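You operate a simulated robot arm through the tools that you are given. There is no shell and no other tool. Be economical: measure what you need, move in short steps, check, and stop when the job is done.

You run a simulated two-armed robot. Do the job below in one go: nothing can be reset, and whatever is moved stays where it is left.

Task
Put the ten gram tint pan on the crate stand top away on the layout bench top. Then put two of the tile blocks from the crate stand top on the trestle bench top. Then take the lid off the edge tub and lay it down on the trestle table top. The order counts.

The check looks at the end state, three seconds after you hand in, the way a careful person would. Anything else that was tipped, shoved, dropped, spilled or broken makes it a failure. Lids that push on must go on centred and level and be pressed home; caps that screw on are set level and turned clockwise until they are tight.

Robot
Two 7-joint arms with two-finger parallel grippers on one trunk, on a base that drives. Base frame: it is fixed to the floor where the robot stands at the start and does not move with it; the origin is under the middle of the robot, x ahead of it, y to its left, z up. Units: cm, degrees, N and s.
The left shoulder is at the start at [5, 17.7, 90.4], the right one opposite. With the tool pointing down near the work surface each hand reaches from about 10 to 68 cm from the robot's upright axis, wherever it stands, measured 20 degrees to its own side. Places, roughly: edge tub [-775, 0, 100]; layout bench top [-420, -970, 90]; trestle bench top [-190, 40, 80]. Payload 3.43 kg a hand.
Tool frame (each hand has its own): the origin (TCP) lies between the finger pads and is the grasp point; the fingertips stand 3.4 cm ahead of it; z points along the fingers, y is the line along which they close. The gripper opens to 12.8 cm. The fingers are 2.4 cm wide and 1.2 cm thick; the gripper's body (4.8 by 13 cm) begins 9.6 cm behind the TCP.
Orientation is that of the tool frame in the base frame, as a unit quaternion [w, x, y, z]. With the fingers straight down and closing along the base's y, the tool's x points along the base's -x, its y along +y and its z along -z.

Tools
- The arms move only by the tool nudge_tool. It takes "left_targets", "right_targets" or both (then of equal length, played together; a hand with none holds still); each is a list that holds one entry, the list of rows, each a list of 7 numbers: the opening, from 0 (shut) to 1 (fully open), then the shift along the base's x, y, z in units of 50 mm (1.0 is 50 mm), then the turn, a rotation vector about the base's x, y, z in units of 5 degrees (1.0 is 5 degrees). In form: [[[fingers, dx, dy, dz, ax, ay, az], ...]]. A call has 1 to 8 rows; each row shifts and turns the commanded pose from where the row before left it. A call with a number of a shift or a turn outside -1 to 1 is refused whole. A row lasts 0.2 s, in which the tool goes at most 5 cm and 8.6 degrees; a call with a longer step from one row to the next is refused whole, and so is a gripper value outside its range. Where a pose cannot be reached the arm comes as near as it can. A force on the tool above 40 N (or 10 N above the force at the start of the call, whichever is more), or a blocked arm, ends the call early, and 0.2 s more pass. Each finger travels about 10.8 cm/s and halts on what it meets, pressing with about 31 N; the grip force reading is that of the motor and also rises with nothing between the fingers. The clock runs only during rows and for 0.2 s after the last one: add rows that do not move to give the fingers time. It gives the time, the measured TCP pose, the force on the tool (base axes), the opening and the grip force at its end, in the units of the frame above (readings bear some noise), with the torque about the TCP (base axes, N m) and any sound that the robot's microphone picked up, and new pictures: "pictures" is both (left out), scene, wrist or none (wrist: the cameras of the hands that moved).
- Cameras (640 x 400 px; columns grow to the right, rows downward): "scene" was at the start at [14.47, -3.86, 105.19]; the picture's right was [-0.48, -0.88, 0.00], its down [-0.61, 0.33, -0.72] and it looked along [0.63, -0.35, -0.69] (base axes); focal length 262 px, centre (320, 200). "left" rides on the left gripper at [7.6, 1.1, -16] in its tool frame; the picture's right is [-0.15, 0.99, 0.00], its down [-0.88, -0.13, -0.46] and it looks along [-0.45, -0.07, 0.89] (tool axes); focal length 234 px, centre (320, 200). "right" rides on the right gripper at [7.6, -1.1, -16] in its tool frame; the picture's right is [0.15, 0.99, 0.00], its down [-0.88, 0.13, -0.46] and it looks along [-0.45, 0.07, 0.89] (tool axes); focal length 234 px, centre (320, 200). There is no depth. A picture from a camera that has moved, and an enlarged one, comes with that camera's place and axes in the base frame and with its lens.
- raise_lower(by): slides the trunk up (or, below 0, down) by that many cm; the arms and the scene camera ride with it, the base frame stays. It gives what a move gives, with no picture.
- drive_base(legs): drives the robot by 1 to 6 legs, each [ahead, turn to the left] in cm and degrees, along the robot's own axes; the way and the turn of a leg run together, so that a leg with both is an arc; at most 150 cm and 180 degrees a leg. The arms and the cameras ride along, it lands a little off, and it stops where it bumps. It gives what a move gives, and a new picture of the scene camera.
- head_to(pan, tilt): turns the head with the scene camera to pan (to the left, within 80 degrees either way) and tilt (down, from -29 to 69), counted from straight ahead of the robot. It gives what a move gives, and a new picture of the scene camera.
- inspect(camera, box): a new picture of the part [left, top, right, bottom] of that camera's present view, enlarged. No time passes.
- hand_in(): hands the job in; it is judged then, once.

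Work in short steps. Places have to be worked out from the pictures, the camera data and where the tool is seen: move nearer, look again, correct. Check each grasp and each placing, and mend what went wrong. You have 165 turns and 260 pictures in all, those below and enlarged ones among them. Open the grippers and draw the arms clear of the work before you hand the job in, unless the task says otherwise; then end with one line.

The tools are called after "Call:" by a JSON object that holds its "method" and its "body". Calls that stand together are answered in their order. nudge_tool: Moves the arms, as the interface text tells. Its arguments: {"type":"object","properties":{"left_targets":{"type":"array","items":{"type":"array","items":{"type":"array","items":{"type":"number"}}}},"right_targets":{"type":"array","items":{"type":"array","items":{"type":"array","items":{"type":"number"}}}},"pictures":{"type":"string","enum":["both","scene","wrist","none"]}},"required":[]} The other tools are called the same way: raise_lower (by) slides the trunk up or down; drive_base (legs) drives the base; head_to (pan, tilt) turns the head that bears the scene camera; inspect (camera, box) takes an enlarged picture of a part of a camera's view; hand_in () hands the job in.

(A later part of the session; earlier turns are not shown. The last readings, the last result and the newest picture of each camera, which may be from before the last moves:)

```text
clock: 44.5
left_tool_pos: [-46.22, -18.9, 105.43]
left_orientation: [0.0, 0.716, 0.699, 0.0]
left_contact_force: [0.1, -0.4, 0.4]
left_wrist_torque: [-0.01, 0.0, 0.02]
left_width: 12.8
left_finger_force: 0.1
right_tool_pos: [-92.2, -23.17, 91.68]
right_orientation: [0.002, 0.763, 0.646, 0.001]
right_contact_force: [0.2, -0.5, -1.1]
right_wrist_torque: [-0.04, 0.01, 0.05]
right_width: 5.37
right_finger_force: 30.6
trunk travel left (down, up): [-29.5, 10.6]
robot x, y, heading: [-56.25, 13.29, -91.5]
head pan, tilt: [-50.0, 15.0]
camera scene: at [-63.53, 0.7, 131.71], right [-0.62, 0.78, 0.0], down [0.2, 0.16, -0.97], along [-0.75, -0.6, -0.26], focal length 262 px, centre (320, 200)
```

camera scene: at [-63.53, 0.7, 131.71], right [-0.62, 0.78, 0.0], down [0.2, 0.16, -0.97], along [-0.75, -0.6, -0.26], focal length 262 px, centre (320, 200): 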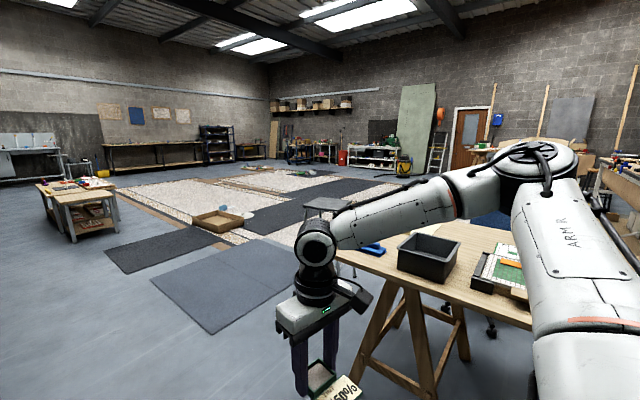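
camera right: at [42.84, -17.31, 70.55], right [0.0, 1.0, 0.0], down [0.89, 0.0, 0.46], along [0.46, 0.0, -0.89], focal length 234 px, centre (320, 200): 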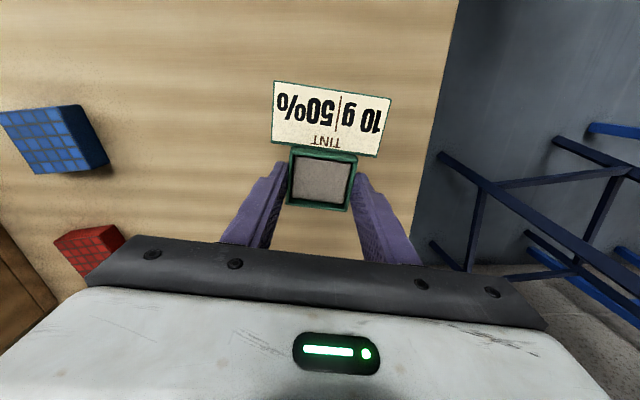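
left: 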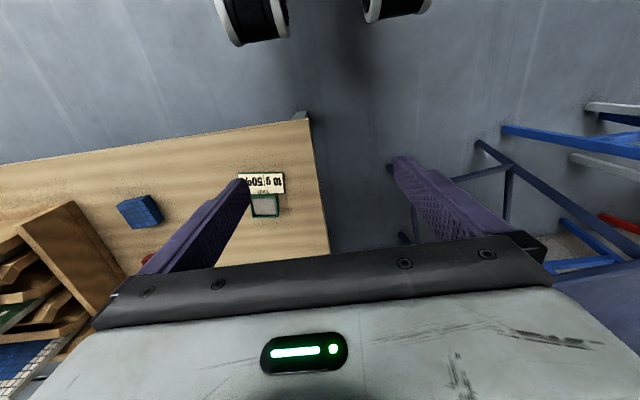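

The room is clear: the layout bench is the long one on the far wall under the posters. I'll take the left aisle (x≈-31) past the island table, checking partway.

Call:
{"method": "head_to", "body": {"pan": 0, "tilt": 20}}

Call:
{"method": "drive_base", "body": {"legs": [[0, 15], [100, 0], [0, -13.6], [150, 0]]}}

```text
clock: 45.7
left_tool_pos: [-46.05, -18.84, 105.32]
left_orientation: [0.0, 0.716, 0.698, 0.001]
left_contact_force: [-0.5, -1.0, 0.0]
left_wrist_torque: [0.01, 0.04, -0.01]
left_width: 12.81
left_finger_force: 0.2
right_tool_pos: [-92.36, -23.0, 91.56]
right_orientation: [0.002, 0.763, 0.646, 0.001]
right_contact_force: [-0.1, -0.4, -1.0]
right_wrist_torque: [-0.08, 0.0, -0.01]
right_width: 5.36
right_finger_force: 31.2
trunk travel left (down, up): [-29.5, 10.6]
robot x, y, heading: [-56.67, 13.41, -91.5]
head pan, tilt: [0.0, 20.0]
camera scene: at [-56.47, -2.77, 130.89], right [-1.0, 0.02, 0.0], down [0.01, 0.34, -0.94], along [-0.02, -0.94, -0.34], focal length 262 px, centre (320, 200)
```

scene: 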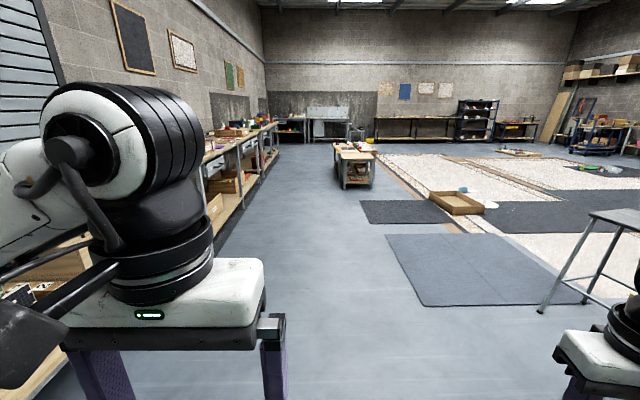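

```text
clock: 59.5
left_tool_pos: [-29.35, -264.91, 105.24]
left_orientation: [0.0, 0.723, 0.691, 0.0]
left_contact_force: [0.1, 0.0, -0.2]
left_wrist_torque: [0.0, -0.03, 0.01]
left_width: 12.79
left_finger_force: 0.0
right_tool_pos: [-75.76, -268.05, 91.63]
right_orientation: [0.003, 0.77, 0.638, 0.0]
right_contact_force: [0.6, 0.7, -2.0]
right_wrist_torque: [-0.01, 0.04, 0.01]
right_width: 5.37
right_finger_force: 30.8
trunk travel left (down, up): [-29.5, 10.6]
robot x, y, heading: [-38.87, -232.39, -92.9]
head pan, tilt: [0.0, 20.0]
camera scene: at [-39.51, -248.59, 130.89], right [-1.0, 0.05, 0.0], down [0.02, 0.34, -0.94], along [-0.04, -0.94, -0.34], focal length 262 px, centre (320, 200)
```

scene: 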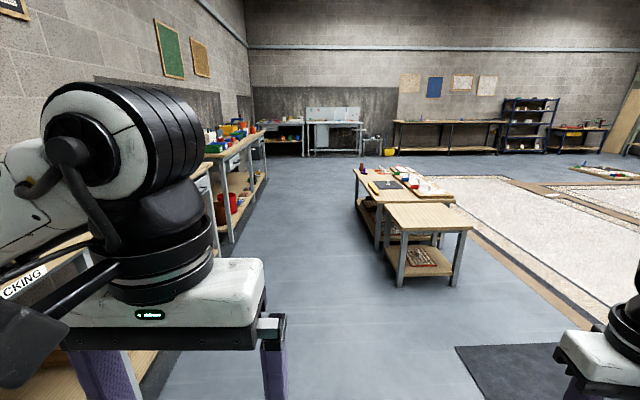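

I steer slightly left to pass the island in the middle of the aisle.

Call:
{"method": "drive_base", "body": {"legs": [[0, 6], [150, 0], [150, 0]]}}

```text
clock: 74.5
left_tool_pos: [-2.31, -562.63, 105.27]
left_orientation: [0.0, 0.676, 0.737, 0.0]
left_contact_force: [0.4, -0.8, -0.2]
left_wrist_torque: [-0.01, -0.01, -0.02]
left_width: 12.77
left_finger_force: 0.0
right_tool_pos: [-47.73, -571.78, 91.62]
right_orientation: [0.002, 0.726, 0.687, 0.0]
right_contact_force: [-0.8, -0.3, -2.8]
right_wrist_torque: [-0.02, -0.03, -0.02]
right_width: 5.35
right_finger_force: 30.8
trunk travel left (down, up): [-29.5, 10.6]
robot x, y, heading: [-15.89, -531.68, -84.8]
head pan, tilt: [0.0, 20.0]
camera scene: at [-14.3, -547.77, 130.89], right [-1.0, -0.09, 0.0], down [-0.03, 0.34, -0.94], along [0.08, -0.94, -0.34], focal length 262 px, centre (320, 200)
```

scene: 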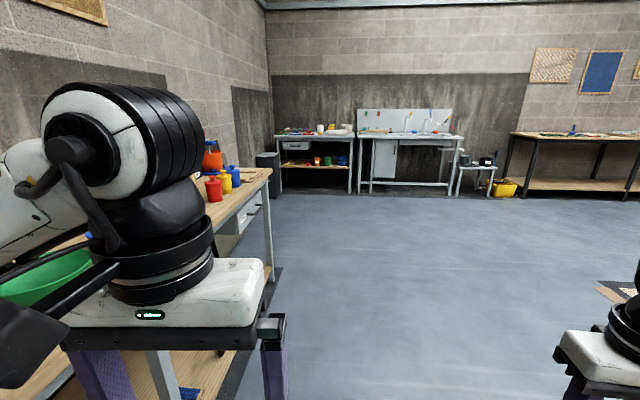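

Past the island with clear floor ahead. I go on and swing west along the free strip in front of the far-wall benches.

Call:
{"method": "drive_base", "body": {"legs": [[0, -8], [150, 0], [0, -57], [150, 0], [100, 0]]}}

```text
clock: 97.1
left_tool_pos: [-267.44, -831.72, 105.23]
left_orientation: [0.0, 0.967, 0.254, 0.0]
left_contact_force: [0.3, 0.3, 0.1]
left_wrist_torque: [-0.01, -0.03, 0.03]
left_width: 12.78
left_finger_force: 0.0
right_tool_pos: [-294.56, -794.32, 91.58]
right_orientation: [0.002, 0.983, 0.185, 0.0]
right_contact_force: [0.0, -0.3, -2.8]
right_wrist_torque: [-0.02, 0.02, -0.01]
right_width: 5.37
right_finger_force: 30.4
trunk travel left (down, up): [-29.5, 10.6]
robot x, y, heading: [-245.07, -806.45, -150.7]
head pan, tilt: [0.0, 20.0]
camera scene: at [-258.9, -814.42, 130.89], right [-0.49, 0.87, 0.0], down [0.3, 0.17, -0.94], along [-0.82, -0.46, -0.34], focal length 262 px, centre (320, 200)
```

scene: 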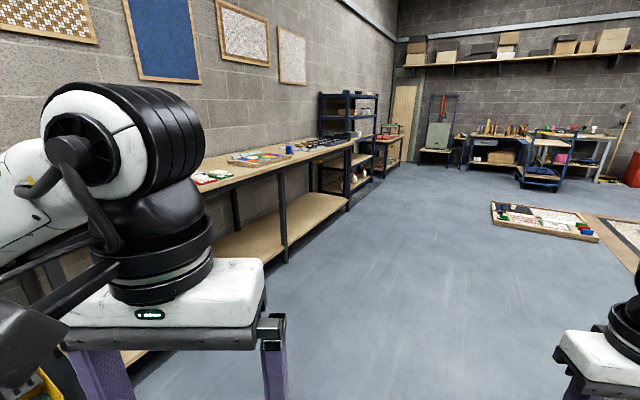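

I see the layout bench front edge at about y -926. I move alongside and face it to find a free spot.

Call:
{"method": "drive_base", "body": {"legs": [[0, -29.3], [120, 0], [0, 90]]}}

Call:
{"method": "head_to", "body": {"pan": 0, "tilt": 32}}

```text
clock: 108.3
left_tool_pos: [-351.05, -838.05, 105.33]
left_orientation: [0.0, 0.708, 0.706, 0.0]
left_contact_force: [0.1, 0.1, 0.1]
left_wrist_torque: [-0.03, -0.01, 0.0]
left_width: 12.79
left_finger_force: 0.0
right_tool_pos: [-397.04, -843.07, 91.6]
right_orientation: [0.002, 0.756, 0.654, 0.0]
right_contact_force: [-0.6, 0.1, -1.3]
right_wrist_torque: [-0.06, -0.02, 0.03]
right_width: 5.36
right_finger_force: 30.8
trunk travel left (down, up): [-29.5, 10.6]
robot x, y, heading: [-361.98, -806.01, -90.2]
head pan, tilt: [0.0, 20.0]
camera scene: at [-361.72, -822.15, 130.89], right [-1.0, 0.0, 0.0], down [0.0, 0.34, -0.94], along [0.0, -0.94, -0.34], focal length 262 px, centre (320, 200)
```

scene: 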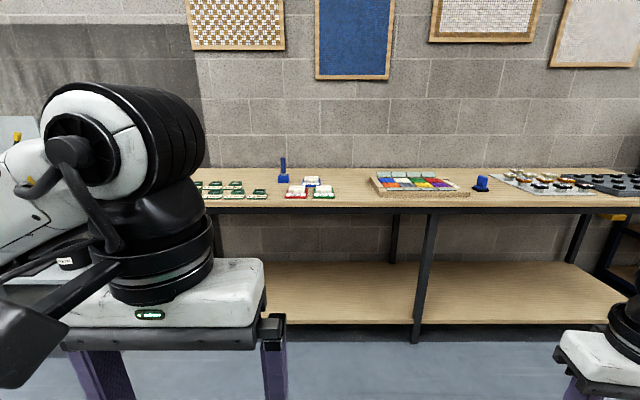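

```text
clock: 109.0
left_tool_pos: [-351.04, -838.15, 105.26]
left_orientation: [0.0, 0.708, 0.707, -0.001]
left_contact_force: [0.3, -0.5, 0.5]
left_wrist_torque: [0.01, 0.02, 0.01]
left_width: 12.79
left_finger_force: 0.0
right_tool_pos: [-397.04, -843.28, 91.67]
right_orientation: [0.002, 0.756, 0.654, 0.0]
right_contact_force: [0.1, 0.7, -1.3]
right_wrist_torque: [-0.04, -0.01, 0.0]
right_width: 5.38
right_finger_force: 31.1
trunk travel left (down, up): [-29.5, 10.6]
robot x, y, heading: [-362.0, -806.1, -89.9]
head pan, tilt: [0.0, 32.0]
camera scene: at [-361.72, -821.79, 128.98], right [-1.0, 0.0, 0.0], down [0.0, 0.53, -0.85], along [0.0, -0.85, -0.53], focal length 262 px, centre (320, 200)
```

scene: 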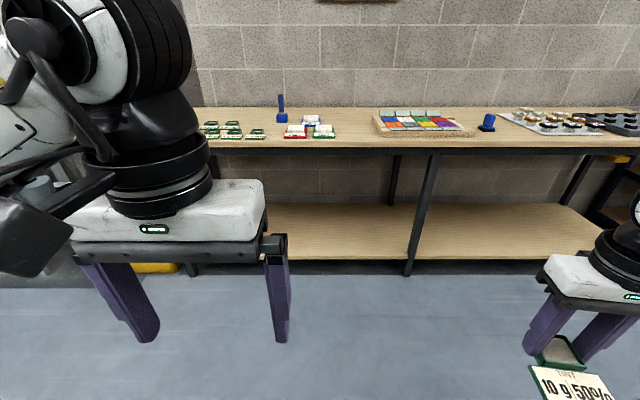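

Call:
{"method": "inspect", "body": {"camera": "scene", "box": [180, 70, 480, 180]}}

Call:
{"method": "inspect", "body": {"camera": "scene", "box": [200, 85, 350, 155]}}

```text
2.13 times, centred on (330, 125) of scene
camera zoom: at [-361.72, -821.79, 128.98], right [-1.0, 0.0, 0.0], down [0.0, 0.53, -0.85], along [0.0, -0.85, -0.53], focal length 559 px, centre (299, 360)
```

zoom: 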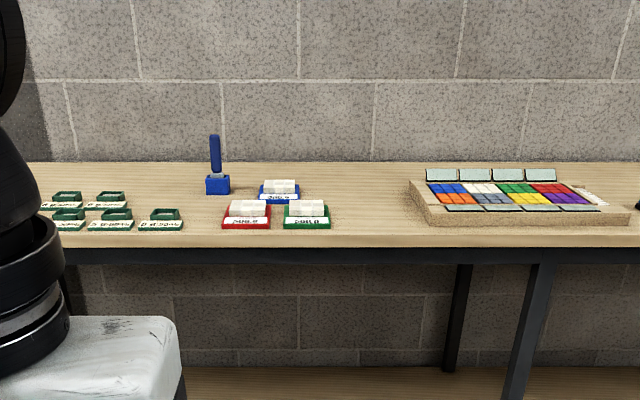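

```text
4.27 times, centred on (275, 120) of scene
camera zoom: at [-361.72, -821.79, 128.98], right [-1.0, 0.0, 0.0], down [0.0, 0.53, -0.85], along [0.0, -0.85, -0.53], focal length 1119 px, centre (512, 541)
```

zoom: 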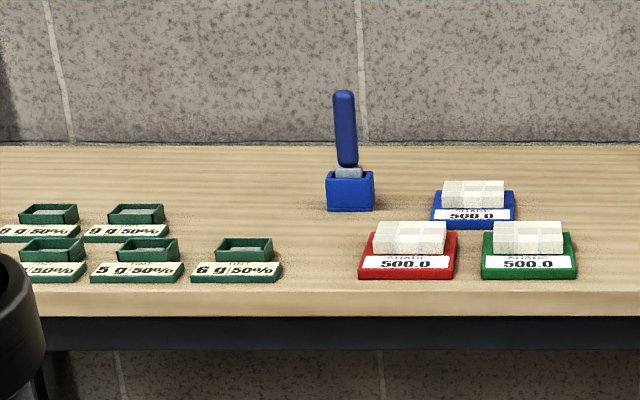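

Small pans with gram labels stand in an array on the left part of the bench, probably by weight, so this 10 g pan would belong next to 9 g. I move to the left for a close look.

Call:
{"method": "drive_base", "body": {"legs": [[0, 55], [75, 0], [0, -55]]}}

Call:
{"method": "head_to", "body": {"pan": -15, "tilt": 35}}

```text
clock: 118.0
left_tool_pos: [-290.69, -882.36, 105.3]
left_orientation: [0.0, 0.715, 0.699, 0.0]
left_contact_force: [0.7, -0.3, 0.5]
left_wrist_torque: [-0.04, 0.01, -0.02]
left_width: 12.81
left_finger_force: 0.1
right_tool_pos: [-337.0, -886.66, 91.6]
right_orientation: [0.003, 0.762, 0.648, 0.0]
right_contact_force: [-0.5, -0.4, -1.8]
right_wrist_torque: [-0.02, 0.0, -0.02]
right_width: 5.38
right_finger_force: 31.1
trunk travel left (down, up): [-29.5, 10.6]
robot x, y, heading: [-301.17, -850.01, -91.3]
head pan, tilt: [0.0, 32.0]
camera scene: at [-301.1, -865.92, 128.98], right [-1.0, 0.02, 0.0], down [0.01, 0.53, -0.85], along [-0.02, -0.85, -0.53], focal length 262 px, centre (320, 200)
```

scene: 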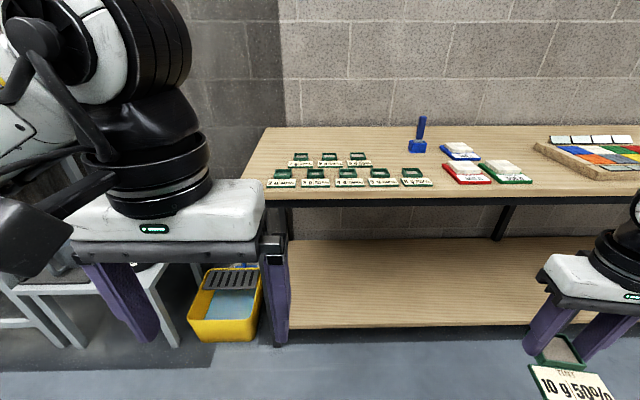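

```text
clock: 118.8
left_tool_pos: [-290.68, -882.34, 105.46]
left_orientation: [0.001, 0.715, 0.7, 0.0]
left_contact_force: [-0.1, -0.1, 0.1]
left_wrist_torque: [0.02, -0.01, 0.01]
left_width: 12.8
left_finger_force: 0.0
right_tool_pos: [-336.87, -886.72, 91.65]
right_orientation: [0.002, 0.762, 0.647, 0.0]
right_contact_force: [0.1, -0.1, -1.5]
right_wrist_torque: [-0.02, 0.02, 0.03]
right_width: 5.38
right_finger_force: 30.8
trunk travel left (down, up): [-29.5, 10.6]
robot x, y, heading: [-300.75, -849.99, -91.1]
head pan, tilt: [-15.0, 35.0]
camera scene: at [-303.34, -865.43, 128.51], right [-0.96, 0.28, 0.0], down [0.16, 0.55, -0.82], along [-0.23, -0.79, -0.57], focal length 262 px, centre (320, 200)
```

scene: 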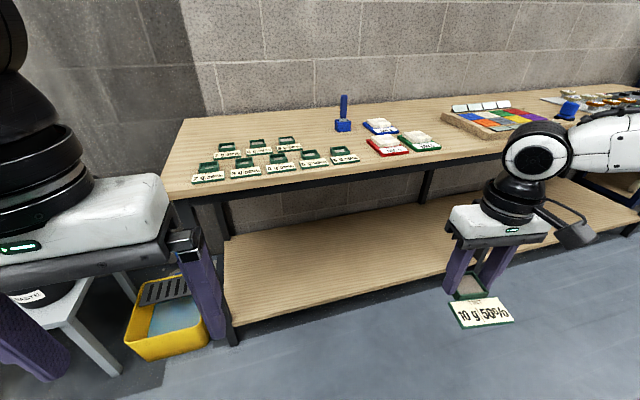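

Call:
{"method": "inspect", "body": {"camera": "scene", "box": [170, 120, 370, 200]}}

```text
3.20 times, centred on (270, 160) of scene
camera zoom: at [-303.34, -865.43, 128.51], right [-0.96, 0.28, 0.0], down [0.16, 0.55, -0.82], along [-0.23, -0.79, -0.57], focal length 839 px, centre (480, 328)
```

zoom: 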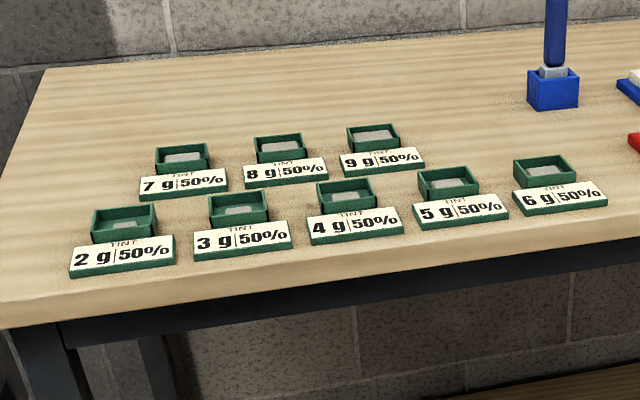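

The array reads 2–6 g in front and 7, 8, 9 g behind, so the empty slot right of 9 g, at about [-328, -957], is where the 10 g pan goes. I raise the hand, then drive up to the bench.

Call:
{"method": "nudge_tool", "body": {"right_targets": [[[0.35, 0, 0, 0.4, 0, 0, 0], [0.35, 0, 0, 0.4, 0, 0, 0], [0.35, 0, 0, 0.4, 0, 0, 0], [0.35, 0, 0, 0.4, 0, 0, 0], [0.35, 0, 0, 0.4, 0, 0, 0], [0.35, 0, 0, 0.4, 0, 0, 0]]], "pictures": "none"}}

Call:
{"method": "drive_base", "body": {"legs": [[25, 1], [26, 0]]}}

Call:
{"method": "inspect", "body": {"camera": "right", "box": [0, 0, 640, 400]}}

```text
clock: 120.2
left_tool_pos: [-290.68, -882.23, 105.35]
left_orientation: [0.0, 0.714, 0.7, 0.0]
left_contact_force: [-0.1, 0.6, -0.3]
left_wrist_torque: [-0.03, 0.05, 0.01]
left_width: 12.8
left_finger_force: 0.1
right_tool_pos: [-336.73, -886.6, 103.63]
right_orientation: [0.002, 0.762, 0.647, 0.001]
right_contact_force: [-0.7, -0.7, -0.8]
right_wrist_torque: [-0.01, 0.01, 0.01]
right_width: 5.35
right_finger_force: 31.4
trunk travel left (down, up): [-29.5, 10.6]
robot x, y, heading: [-301.11, -849.79, -91.4]
head pan, tilt: [-15.0, 35.0]
```

```text
clock: 123.4
left_tool_pos: [-290.54, -932.81, 105.45]
left_orientation: [0.0, 0.708, 0.706, 0.0]
left_contact_force: [-0.7, 0.7, 0.4]
left_wrist_torque: [0.02, 0.02, 0.02]
left_width: 12.79
left_finger_force: 0.0
right_tool_pos: [-336.52, -938.05, 103.51]
right_orientation: [0.003, 0.756, 0.655, 0.0]
right_contact_force: [-0.3, -0.4, -1.9]
right_wrist_torque: [-0.02, 0.02, 0.0]
right_width: 5.38
right_finger_force: 31.0
trunk travel left (down, up): [-29.5, 10.6]
robot x, y, heading: [-301.49, -900.11, -90.2]
head pan, tilt: [-15.0, 35.0]
camera scene: at [-303.41, -916.17, 128.5], right [-0.97, 0.26, 0.0], down [0.15, 0.55, -0.82], along [-0.21, -0.79, -0.57], focal length 262 px, centre (320, 200)
```

scene: 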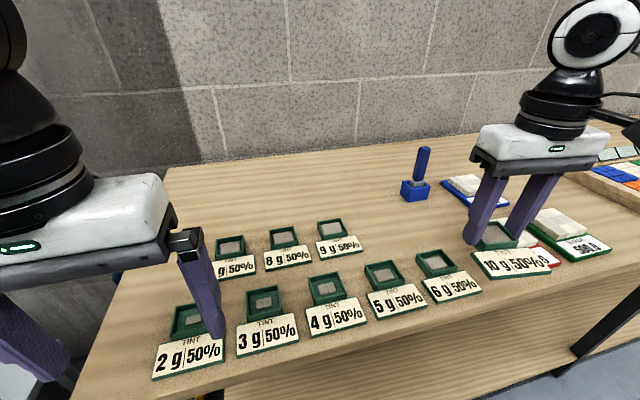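

```text
1.00 times, centred on (320, 200) of right (not enlarged: the box is as wide or as high as the picture)
camera zoom: at [-336.72, -930.31, 119.52], right [1.0, 0.0, 0.0], down [0.0, -0.89, 0.46], along [0.0, -0.46, -0.89], focal length 234 px, centre (320, 200)
```

zoom: 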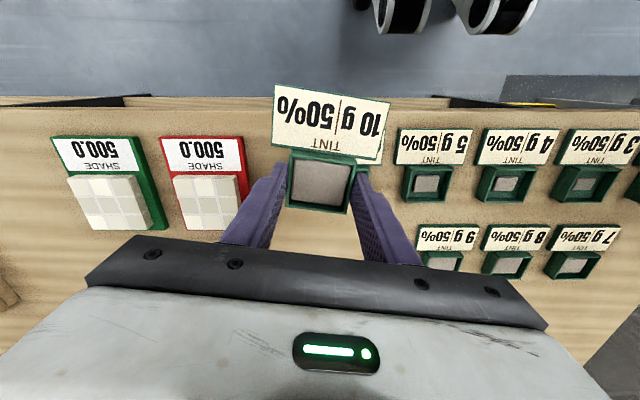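

The slot right of 9 g works out at [-327.8, -956]. I move the pan over it at height and turn it +8° so it sits square with the others.

Call:
{"method": "nudge_tool", "body": {"right_targets": [[[0.35, 0.2, -0.4, 0, 0, 0, 0.2], [0.35, 0.35, -0.72, 0, 0, 0, 0.36], [0.35, 0.35, -0.72, 0, 0, 0, 0.36], [0.35, 0.35, -0.72, 0, 0, 0, 0.36], [0.35, 0.29, -0.63, 0, 0, 0, 0.36], [0.35, 0.2, -0.4, 0, 0, 0, 0]]]}}

```text
clock: 124.8
left_tool_pos: [-290.47, -932.8, 105.39]
left_orientation: [0.0, 0.708, 0.706, 0.001]
left_contact_force: [0.2, -0.2, 0.5]
left_wrist_torque: [0.02, -0.01, -0.01]
left_width: 12.81
left_finger_force: 0.1
right_tool_pos: [-327.76, -956.31, 103.55]
right_orientation: [0.002, 0.707, 0.707, 0.001]
right_contact_force: [0.1, 0.1, -1.8]
right_wrist_torque: [-0.03, -0.01, -0.01]
right_width: 5.38
right_finger_force: 30.8
trunk travel left (down, up): [-29.5, 10.6]
robot x, y, heading: [-301.02, -901.14, -90.0]
head pan, tilt: [-15.0, 35.0]
camera scene: at [-303.41, -916.17, 128.5], right [-0.97, 0.26, 0.0], down [0.15, 0.55, -0.82], along [-0.21, -0.79, -0.57], focal length 262 px, centre (320, 200)
camera right: at [-329.02, -948.62, 119.44], right [0.99, 0.14, 0.0], down [0.13, -0.88, 0.46], along [0.07, -0.45, -0.89], focal length 234 px, centre (320, 200)
```

scene: 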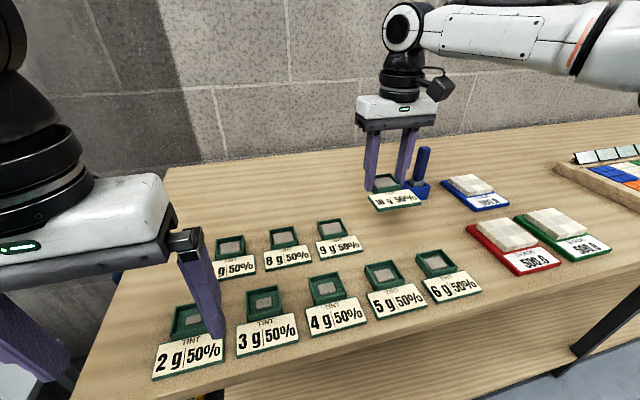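
right: 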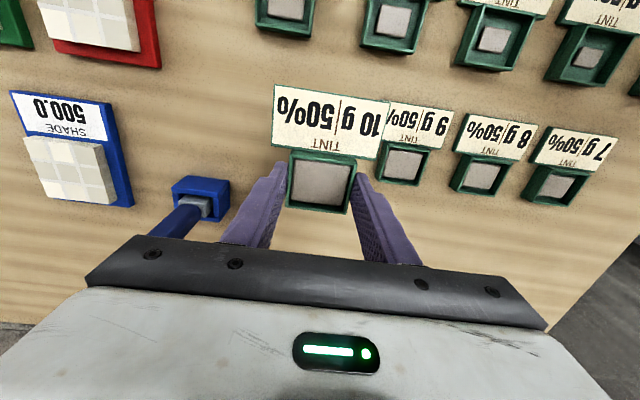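

Directly over the slot, with neighbours at x -317.4 and -306.9. I descend to about 2 cm above the surface.

Call:
{"method": "nudge_tool", "body": {"right_targets": [[[0.35, -0.08, 0, -0.3, 0, 0, 0], [0.35, 0, 0, -0.4, 0, 0, 0], [0.35, 0, 0, -0.4, 0, 0, 0], [0.35, 0, 0, -0.3, 0, 0, 0]]]}}

```text
clock: 125.8
left_tool_pos: [-290.48, -932.73, 105.34]
left_orientation: [0.0, 0.708, 0.706, 0.0]
left_contact_force: [0.4, 0.5, 0.1]
left_wrist_torque: [-0.02, 0.01, 0.02]
left_width: 12.81
left_finger_force: 0.1
right_tool_pos: [-328.2, -956.14, 96.45]
right_orientation: [0.002, 0.708, 0.707, 0.0]
right_contact_force: [-0.5, 0.4, -0.8]
right_wrist_torque: [-0.05, 0.0, 0.0]
right_width: 5.39
right_finger_force: 30.4
trunk travel left (down, up): [-29.5, 10.6]
robot x, y, heading: [-301.31, -900.91, -90.2]
head pan, tilt: [-15.0, 35.0]
camera scene: at [-303.41, -916.12, 128.51], right [-0.97, 0.26, 0.0], down [0.15, 0.55, -0.82], along [-0.21, -0.79, -0.57], focal length 262 px, centre (320, 200)
camera right: at [-329.51, -948.39, 112.4], right [0.99, 0.15, 0.0], down [0.13, -0.88, 0.46], along [0.07, -0.45, -0.89], focal length 234 px, centre (320, 200)
```

scene: 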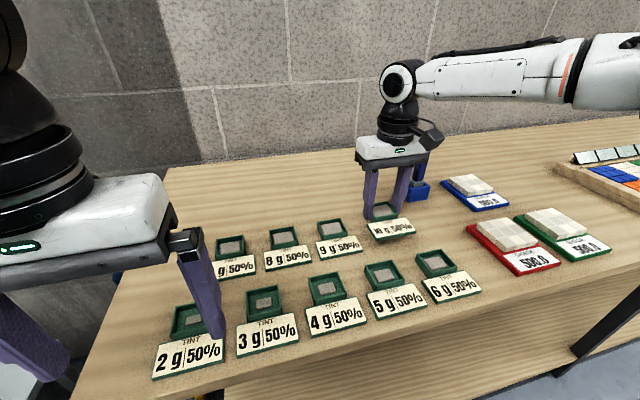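
right: 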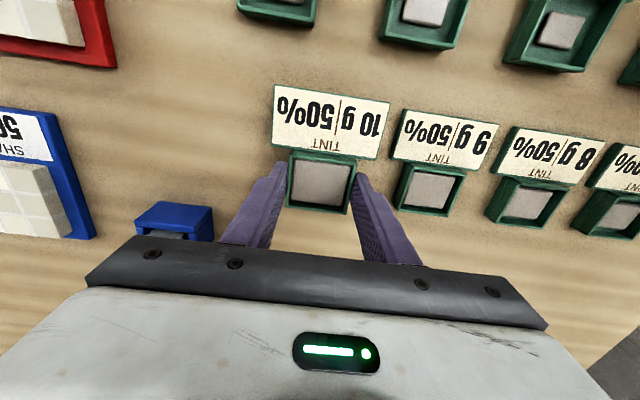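

Well placed beside 9 g. I lower slowly until contact.

Call:
{"method": "nudge_tool", "body": {"right_targets": [[[0.35, 0, 0, -0.12, 0, 0, 0], [0.35, 0, 0, -0.12, 0, 0, 0], [0.35, 0, 0, -0.1, 0, 0, 0], [0.35, 0, 0, -0.1, 0, 0, 0], [0.35, 0, 0, -0.06, 0, 0, 0], [0.35, 0, 0, 0, 0, 0, 0]]]}}

```text
clock: 127.2
left_tool_pos: [-290.43, -932.81, 105.43]
left_orientation: [0.001, 0.708, 0.706, 0.0]
left_contact_force: [0.3, 0.1, -0.1]
left_wrist_torque: [0.0, 0.02, 0.0]
left_width: 12.81
left_finger_force: 0.1
right_tool_pos: [-328.26, -955.83, 94.1]
right_orientation: [0.001, 0.707, 0.707, 0.0]
right_contact_force: [-0.7, 0.2, -1.1]
right_wrist_torque: [-0.07, 0.02, -0.02]
right_width: 5.34
right_finger_force: 31.2
trunk travel left (down, up): [-29.5, 10.6]
robot x, y, heading: [-301.38, -900.99, -90.2]
head pan, tilt: [-15.0, 35.0]
camera scene: at [-303.4, -916.11, 128.51], right [-0.97, 0.26, 0.0], down [0.15, 0.55, -0.82], along [-0.21, -0.79, -0.57], focal length 262 px, centre (320, 200)
camera right: at [-329.47, -948.32, 110.0], right [0.99, 0.15, 0.0], down [0.13, -0.88, 0.46], along [0.07, -0.45, -0.89], focal length 234 px, centre (320, 200)
```

scene: 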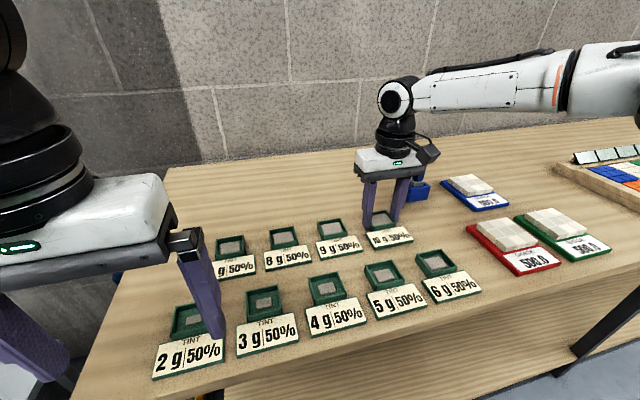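
right: 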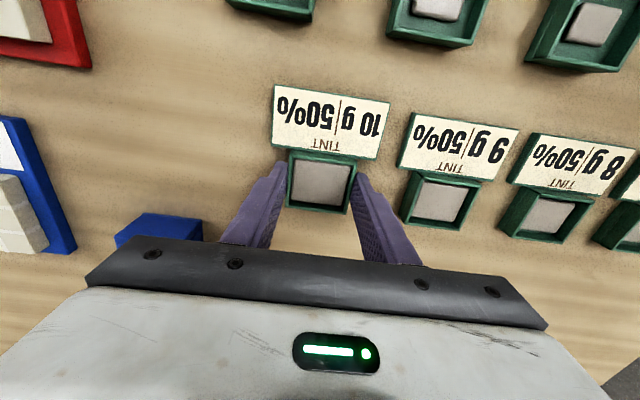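

Not down yet; I continue in 3 mm steps.

Call:
{"method": "nudge_tool", "body": {"right_targets": [[[0.35, 0, -0.04, -0.06, 0, 0, 0], [0.35, 0, -0.04, -0.06, 0, 0, 0], [0.35, 0, 0, -0.05, 0, 0, 0], [0.35, 0, 0, -0.05, 0, 0, 0]]], "pictures": "wrist"}}

```text
clock: 128.2
left_tool_pos: [-290.46, -932.61, 105.36]
left_orientation: [0.001, 0.709, 0.705, -0.002]
left_contact_force: [0.5, 0.9, 0.3]
left_wrist_torque: [0.0, -0.02, -0.02]
left_width: 12.8
left_finger_force: 0.0
right_tool_pos: [-328.2, -956.31, 93.45]
right_orientation: [0.004, 0.707, 0.707, -0.003]
right_contact_force: [-3.1, 6.4, 26.6]
right_wrist_torque: [0.05, 0.63, 0.01]
right_width: 5.38
right_finger_force: 31.3
trunk travel left (down, up): [-29.5, 10.6]
robot x, y, heading: [-301.25, -900.55, -90.3]
head pan, tilt: [-15.0, 35.0]
camera right: at [-329.45, -948.55, 109.28], right [0.99, 0.15, 0.0], down [0.13, -0.88, 0.47], along [0.07, -0.46, -0.89], focal length 234 px, centre (320, 200)
```

right: 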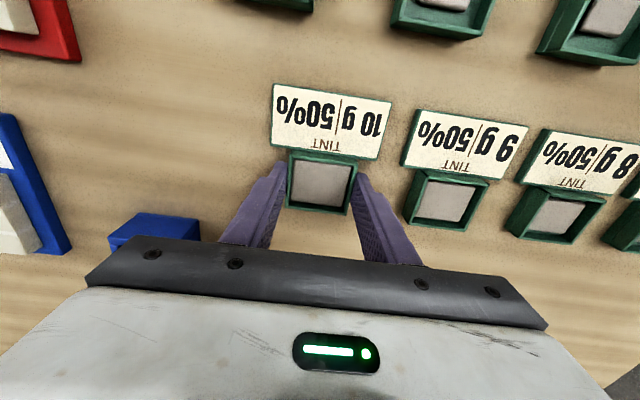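

It's on the surface (26 N). I ease the pressure, then open the fingers just enough to free the tray.

Call:
{"method": "nudge_tool", "body": {"right_targets": [[[0.35, 0, 0, 0.05, 0, 0, 0], [0.35, 0, 0, 0, 0, 0, 0], [0.48, 0, 0, 0, 0, 0, 0], [0.55, 0, 0, 0, 0, 0, 0], [0.6, 0, 0, 0, 0, 0, 0], [0.6, 0, 0, 0, 0, 0, 0]]], "pictures": "wrist"}}

```text
clock: 129.6
left_tool_pos: [-290.33, -932.8, 105.4]
left_orientation: [0.0, 0.708, 0.706, -0.001]
left_contact_force: [0.5, -0.1, -0.7]
left_wrist_torque: [0.07, 0.0, 0.02]
left_width: 12.81
left_finger_force: 0.0
right_tool_pos: [-328.02, -956.34, 93.46]
right_orientation: [0.003, 0.707, 0.707, 0.0]
right_contact_force: [13.6, -1.2, 13.7]
right_wrist_torque: [0.12, 0.17, -0.16]
right_width: 6.92
right_finger_force: 0.1
trunk travel left (down, up): [-29.5, 10.6]
robot x, y, heading: [-301.16, -901.19, -90.1]
head pan, tilt: [-15.0, 35.0]
camera right: at [-329.3, -948.64, 109.32], right [0.99, 0.15, 0.0], down [0.13, -0.88, 0.46], along [0.07, -0.46, -0.89], focal length 234 px, centre (320, 200)
```

right: 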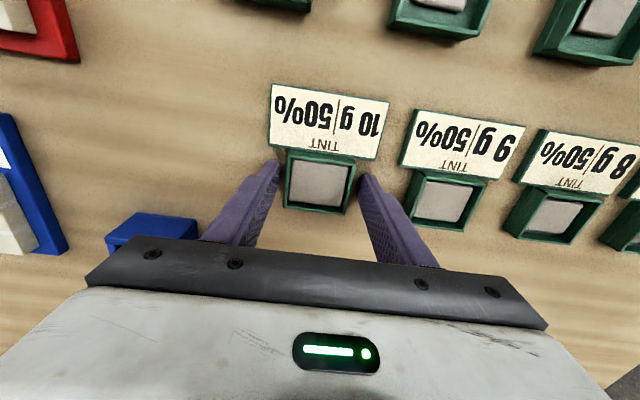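

The tray is free, though the fingers still press the bench. I lift straight up without opening further.

Call:
{"method": "nudge_tool", "body": {"right_targets": [[[0.58, 0, 0, 0.06, 0, 0, 0], [0.58, 0, 0, 0.1, 0, 0, 0], [0.58, 0, 0, 0.3, 0, 0, 0], [0.58, 0, 0, 0.5, 0, 0, 0], [0.58, 0, 0, 0.6, 0, 0, 0]]]}}

Call:
{"method": "inspect", "body": {"camera": "scene", "box": [200, 180, 500, 320]}}

```text
clock: 130.8
left_tool_pos: [-290.33, -932.86, 105.21]
left_orientation: [0.0, 0.708, 0.707, 0.0]
left_contact_force: [0.9, 0.6, -0.7]
left_wrist_torque: [0.0, -0.04, 0.04]
left_width: 12.82
left_finger_force: 0.0
right_tool_pos: [-328.13, -956.48, 101.14]
right_orientation: [0.001, 0.707, 0.707, 0.0]
right_contact_force: [0.4, -0.6, -1.1]
right_wrist_torque: [0.0, 0.02, -0.01]
right_width: 7.43
right_finger_force: 0.0
trunk travel left (down, up): [-29.5, 10.6]
robot x, y, heading: [-301.35, -900.7, -90.6]
head pan, tilt: [-15.0, 35.0]
camera scene: at [-303.39, -916.08, 128.51], right [-0.97, 0.26, 0.0], down [0.15, 0.55, -0.82], along [-0.21, -0.79, -0.57], focal length 262 px, centre (320, 200)
camera right: at [-329.46, -948.79, 117.03], right [0.99, 0.15, 0.0], down [0.13, -0.88, 0.46], along [0.07, -0.45, -0.89], focal length 234 px, centre (320, 200)
```

scene: 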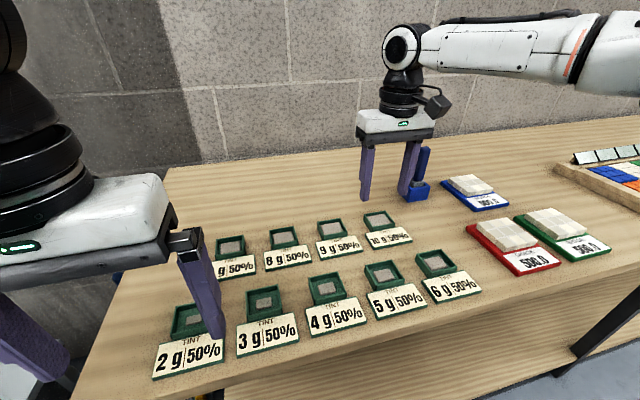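
right: 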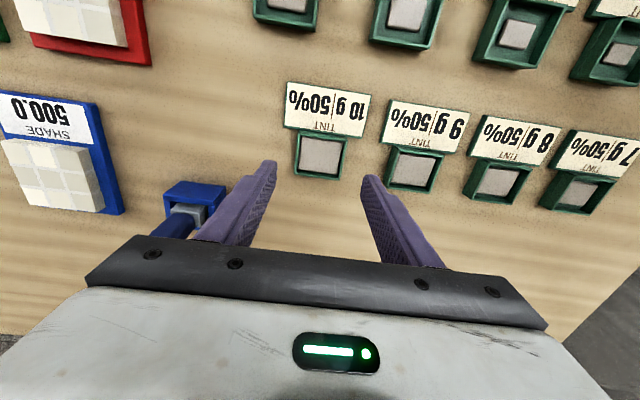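

```text
2.13 times, centred on (350, 250) of scene
camera zoom: at [-303.39, -916.08, 128.51], right [-0.97, 0.26, 0.0], down [0.15, 0.55, -0.82], along [-0.21, -0.79, -0.57], focal length 559 px, centre (256, 93)
```

zoom: 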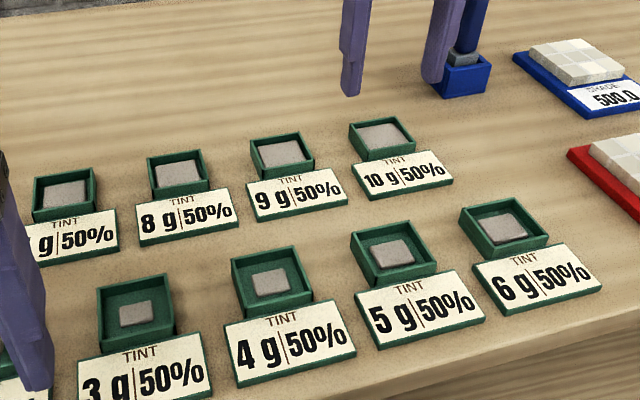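

The 10 g pan stands neatly in its slot, next to 9 g. I withdraw the hand upwards and back, then reverse away and start the trip back.

Call:
{"method": "nudge_tool", "body": {"right_targets": [[[0.58, 0, 0, 0.6, 0, 0, 0], [0.58, 0, 0.5, 0.5, 0, 0, 0], [0.7, 0, 0.9, 0, 0, 0, 0], [0.8, 0, 0.9, 0, 0, 0, 0], [1, 0, 0.9, 0, 0, 0, 0]]], "pictures": "none"}}

Call:
{"method": "drive_base", "body": {"legs": [[-65, 0], [0, 90], [135, 0], [135, 0]]}}

```text
clock: 132.0
left_tool_pos: [-290.4, -932.65, 105.48]
left_orientation: [0.001, 0.708, 0.706, 0.0]
left_contact_force: [0.1, 0.0, 0.3]
left_wrist_torque: [-0.02, 0.02, 0.03]
left_width: 12.81
left_finger_force: 0.1
right_tool_pos: [-328.19, -940.43, 106.67]
right_orientation: [0.002, 0.708, 0.706, 0.001]
right_contact_force: [-0.3, -0.1, 0.1]
right_wrist_torque: [-0.01, 0.0, -0.03]
right_width: 12.81
right_finger_force: 0.1
trunk travel left (down, up): [-29.5, 10.6]
robot x, y, heading: [-301.48, -900.59, -90.2]
head pan, tilt: [-15.0, 35.0]
```

```text
clock: 152.2
left_tool_pos: [1.15, -819.14, 105.39]
left_orientation: [0.0, -0.013, 1.0, 0.0]
left_contact_force: [-0.1, -0.7, 0.2]
left_wrist_torque: [-0.02, 0.01, 0.04]
left_width: 12.8
left_finger_force: 0.0
right_tool_pos: [9.83, -856.62, 106.64]
right_orientation: [0.001, -0.015, 1.0, 0.002]
right_contact_force: [0.4, 1.0, -0.4]
right_wrist_torque: [-0.01, -0.02, -0.01]
right_width: 12.81
right_finger_force: 0.1
trunk travel left (down, up): [-29.5, 10.6]
robot x, y, heading: [-30.56, -831.12, 1.6]
head pan, tilt: [-15.0, 35.0]
camera scene: at [-14.83, -832.86, 128.51], right [-0.23, -0.97, 0.0], down [-0.56, 0.13, -0.82], along [0.8, -0.19, -0.57], focal length 262 px, centre (320, 200)
```

scene: 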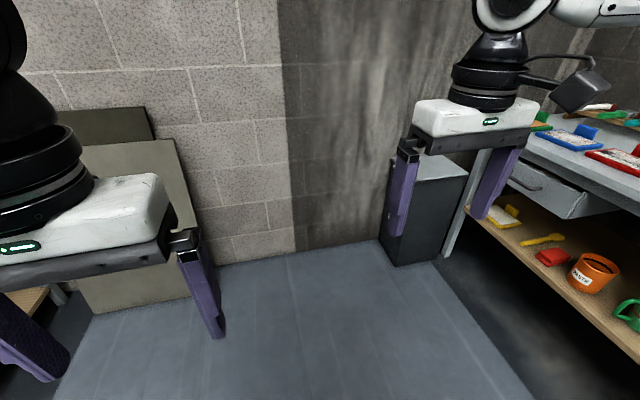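

I turn north and drive back along the same aisle, checking the heading midway.

Call:
{"method": "head_to", "body": {"pan": 0, "tilt": 20}}

Call:
{"method": "drive_base", "body": {"legs": [[0, 88.4], [150, 0], [130, 0]]}}

```text
clock: 153.0
left_tool_pos: [1.13, -819.31, 105.19]
left_orientation: [0.0, -0.014, 1.0, -0.001]
left_contact_force: [-0.4, 0.8, 0.0]
left_wrist_torque: [0.03, -0.02, -0.01]
left_width: 12.8
left_finger_force: 0.1
right_tool_pos: [9.88, -856.7, 106.7]
right_orientation: [0.003, -0.015, 1.0, 0.001]
right_contact_force: [0.3, -0.3, -0.1]
right_wrist_torque: [0.0, 0.01, -0.01]
right_width: 12.8
right_finger_force: 0.0
trunk travel left (down, up): [-29.5, 10.6]
robot x, y, heading: [-30.42, -831.03, 1.6]
head pan, tilt: [0.0, 20.0]
camera scene: at [-14.1, -830.57, 130.89], right [0.03, -1.0, 0.0], down [-0.34, -0.01, -0.94], along [0.94, 0.03, -0.34], focal length 262 px, centre (320, 200)
```

scene: 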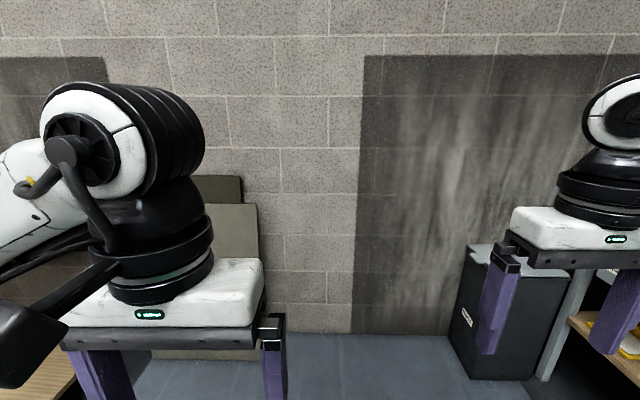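

```text
clock: 170.3
left_tool_pos: [-42.7, -520.06, 105.44]
left_orientation: [0.0, -0.701, 0.713, 0.0]
left_contact_force: [0.2, 1.3, -0.5]
left_wrist_torque: [-0.02, -0.01, 0.0]
left_width: 12.79
left_finger_force: 0.1
right_tool_pos: [-5.02, -513.14, 106.59]
right_orientation: [0.0, -0.701, 0.713, 0.003]
right_contact_force: [-1.6, 0.8, -0.4]
right_wrist_torque: [-0.01, -0.01, 0.0]
right_width: 12.8
right_finger_force: 0.0
trunk travel left (down, up): [-29.5, 10.6]
robot x, y, heading: [-32.36, -552.4, 88.8]
head pan, tilt: [0.0, 20.0]
camera scene: at [-31.85, -535.98, 130.89], right [1.0, -0.02, 0.0], down [-0.01, -0.34, -0.94], along [0.02, 0.94, -0.34], focal length 262 px, centre (320, 200)
```

scene: 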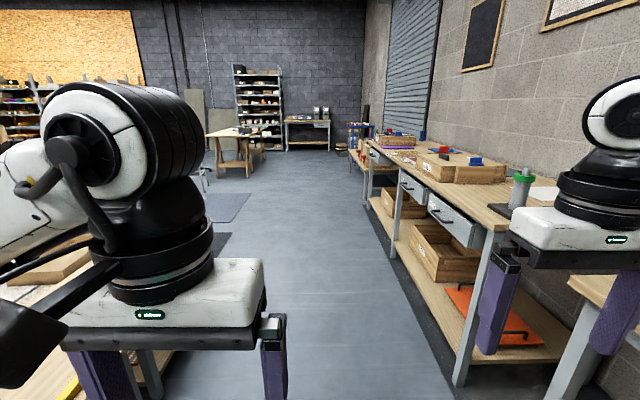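

Good view up the aisle. I continue to y≈-13 next to the crate stand.

Call:
{"method": "drive_base", "body": {"legs": [[0, 1.5], [150, 0], [150, 0], [150, 0], [88, 0]]}}

```text
clock: 196.4
left_tool_pos: [-57.52, 17.85, 105.32]
left_orientation: [0.0, 0.718, -0.696, 0.0]
left_contact_force: [0.9, -0.4, 0.0]
left_wrist_torque: [0.02, -0.01, 0.02]
left_width: 12.82
left_finger_force: 0.1
right_tool_pos: [-20.11, 26.87, 106.53]
right_orientation: [0.0, 0.719, -0.695, -0.002]
right_contact_force: [1.0, 0.1, 0.7]
right_wrist_torque: [0.02, 0.0, 0.0]
right_width: 12.79
right_finger_force: 0.0
trunk travel left (down, up): [-29.5, 10.6]
robot x, y, heading: [-45.26, -13.93, 91.7]
head pan, tilt: [0.0, 20.0]
camera scene: at [-45.76, 2.55, 130.89], right [1.0, 0.03, 0.0], down [0.01, -0.34, -0.94], along [-0.03, 0.94, -0.34], focal length 262 px, centre (320, 200)
```

scene: 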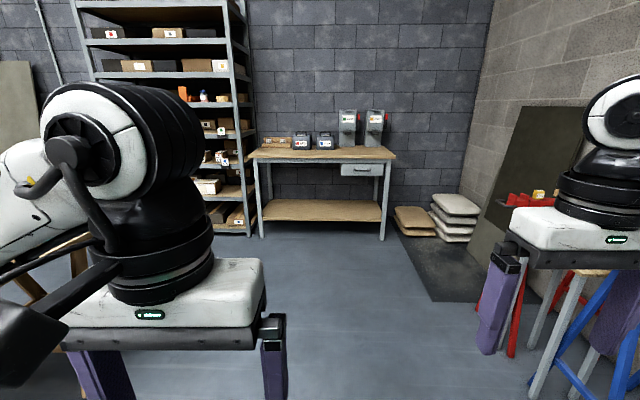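

I turn to face the crate stand, drive up to it and lower the trunk.

Call:
{"method": "drive_base", "body": {"legs": [[0, -91.7], [48, 0]]}}

Call:
{"method": "raise_lower", "body": {"by": -29}}

Call:
{"method": "head_to", "body": {"pan": -25, "tilt": 42}}

Call:
{"method": "inspect", "body": {"camera": "right", "box": [0, 0, 640, 400]}}

```text
clock: 203.2
left_tool_pos: [35.12, -3.72, 105.31]
left_orientation: [0.0, 0.006, 1.0, 0.0]
left_contact_force: [-0.4, -0.9, 0.4]
left_wrist_torque: [0.0, 0.02, 0.02]
left_width: 12.78
left_finger_force: 0.0
right_tool_pos: [42.21, -41.49, 106.56]
right_orientation: [0.001, 0.005, 1.0, 0.002]
right_contact_force: [0.9, 0.0, -0.2]
right_wrist_torque: [0.0, 0.0, 0.01]
right_width: 12.81
right_finger_force: 0.1
trunk travel left (down, up): [-29.5, 10.6]
robot x, y, heading: [2.88, -14.48, -0.4]
head pan, tilt: [0.0, 20.0]
camera scene: at [19.43, -14.44, 130.89], right [-0.01, -1.0, 0.0], down [-0.34, 0.0, -0.94], along [0.94, -0.01, -0.34], focal length 262 px, centre (320, 200)
```

scene: 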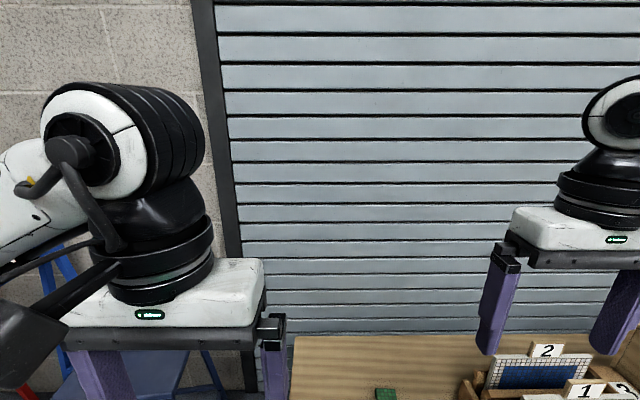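

```text
clock: 206.1
left_tool_pos: [35.04, -3.78, 76.33]
left_orientation: [0.001, 0.006, 1.0, -0.001]
left_contact_force: [-0.6, 0.5, -0.3]
left_wrist_torque: [0.01, -0.02, -0.03]
left_width: 12.77
left_finger_force: 0.0
right_tool_pos: [42.33, -41.4, 77.59]
right_orientation: [0.001, 0.005, 1.0, 0.002]
right_contact_force: [-0.8, 0.1, 0.0]
right_wrist_torque: [0.03, 0.0, -0.01]
right_width: 12.8
right_finger_force: 0.1
trunk travel left (down, up): [-0.5, 39.6]
robot x, y, heading: [2.91, -14.57, -0.6]
head pan, tilt: [0.0, 20.0]
```

```text
clock: 207.0
left_tool_pos: [35.06, -3.75, 76.33]
left_orientation: [0.0, 0.006, 1.0, -0.001]
left_contact_force: [0.5, -0.2, 0.1]
left_wrist_torque: [-0.01, -0.01, -0.05]
left_width: 12.79
left_finger_force: 0.0
right_tool_pos: [42.17, -41.5, 77.44]
right_orientation: [0.002, 0.006, 1.0, 0.002]
right_contact_force: [-0.4, 0.1, -1.2]
right_wrist_torque: [-0.03, 0.01, 0.0]
right_width: 12.82
right_finger_force: 0.1
trunk travel left (down, up): [-0.5, 39.6]
robot x, y, heading: [2.96, -14.01, -0.7]
head pan, tilt: [-25.0, 42.0]
camera scene: at [17.62, -17.95, 98.47], right [-0.43, -0.9, 0.0], down [-0.6, 0.29, -0.74], along [0.67, -0.32, -0.67], focal length 262 px, centre (320, 200)
```

scene: 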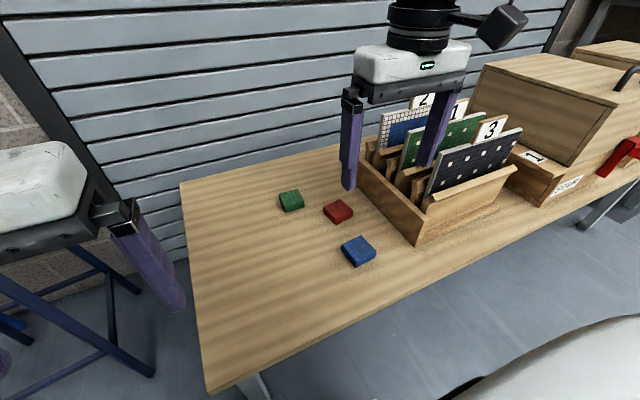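

```text
1.00 times, centred on (320, 200) of right (not enlarged: the box is as wide or as high as the picture)
camera zoom: at [34.53, -42.6, 93.55], right [-0.14, 0.99, 0.0], down [0.88, 0.12, 0.46], along [0.45, 0.07, -0.89], focal length 234 px, centre (320, 200)
```

zoom: 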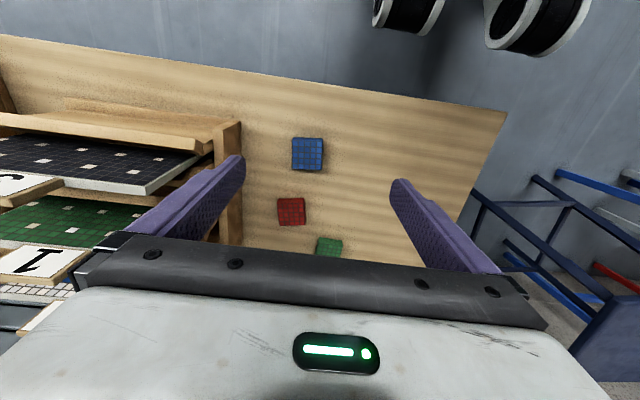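

Estimates: blue [47.8, -43], red [61.2, -45], green [69, -35]. The right arm takes blue (front, far from the rack), so I move above it and turn to match its yaw of about +10°.

Call:
{"method": "nudge_tool", "body": {"right_targets": [[[1, 0.22, -0.06, -0.8, 0, 0, 0.4], [1, 0.22, -0.06, -0.8, 0, 0, 0.4], [1, 0.22, -0.06, -0.8, 0, 0, 0.4], [1, 0.22, -0.06, -0.8, 0, 0, 0.4], [1, 0.22, -0.06, -0.8, 0, 0, 0.4]]]}}

```text
clock: 208.2
left_tool_pos: [34.95, -3.71, 76.33]
left_orientation: [0.001, 0.006, 1.0, 0.0]
left_contact_force: [-0.8, -1.0, 0.4]
left_wrist_torque: [-0.02, -0.05, 0.03]
left_width: 12.81
left_finger_force: 0.0
right_tool_pos: [47.97, -43.06, 57.65]
right_orientation: [0.001, -0.083, 0.997, 0.002]
right_contact_force: [0.0, -0.1, 0.6]
right_wrist_torque: [-0.03, -0.03, -0.02]
right_width: 12.8
right_finger_force: 0.2
trunk travel left (down, up): [-0.5, 39.6]
robot x, y, heading: [2.75, -14.58, -0.6]
head pan, tilt: [-25.0, 42.0]
camera scene: at [17.61, -17.95, 98.47], right [-0.43, -0.9, 0.0], down [-0.6, 0.29, -0.74], along [0.67, -0.32, -0.67], focal length 262 px, centre (320, 200)
camera right: at [40.48, -45.49, 73.57], right [-0.31, 0.95, 0.0], down [0.85, 0.27, 0.46], along [0.44, 0.14, -0.89], focal length 234 px, centre (320, 200)
```

scene: 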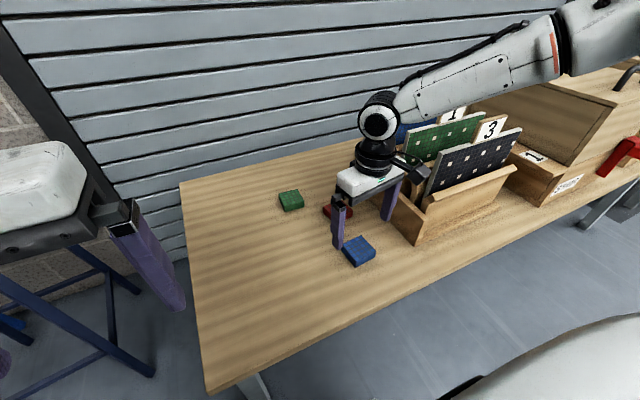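
right: 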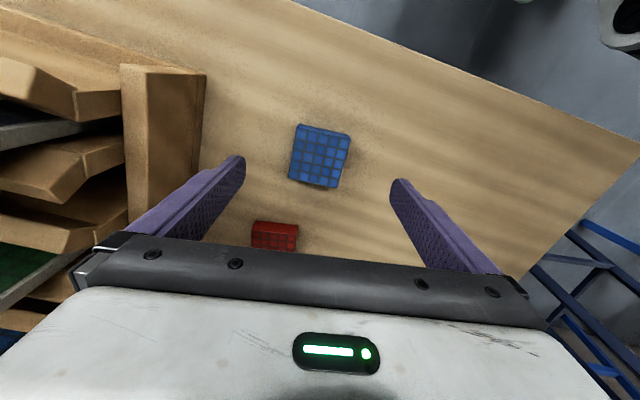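

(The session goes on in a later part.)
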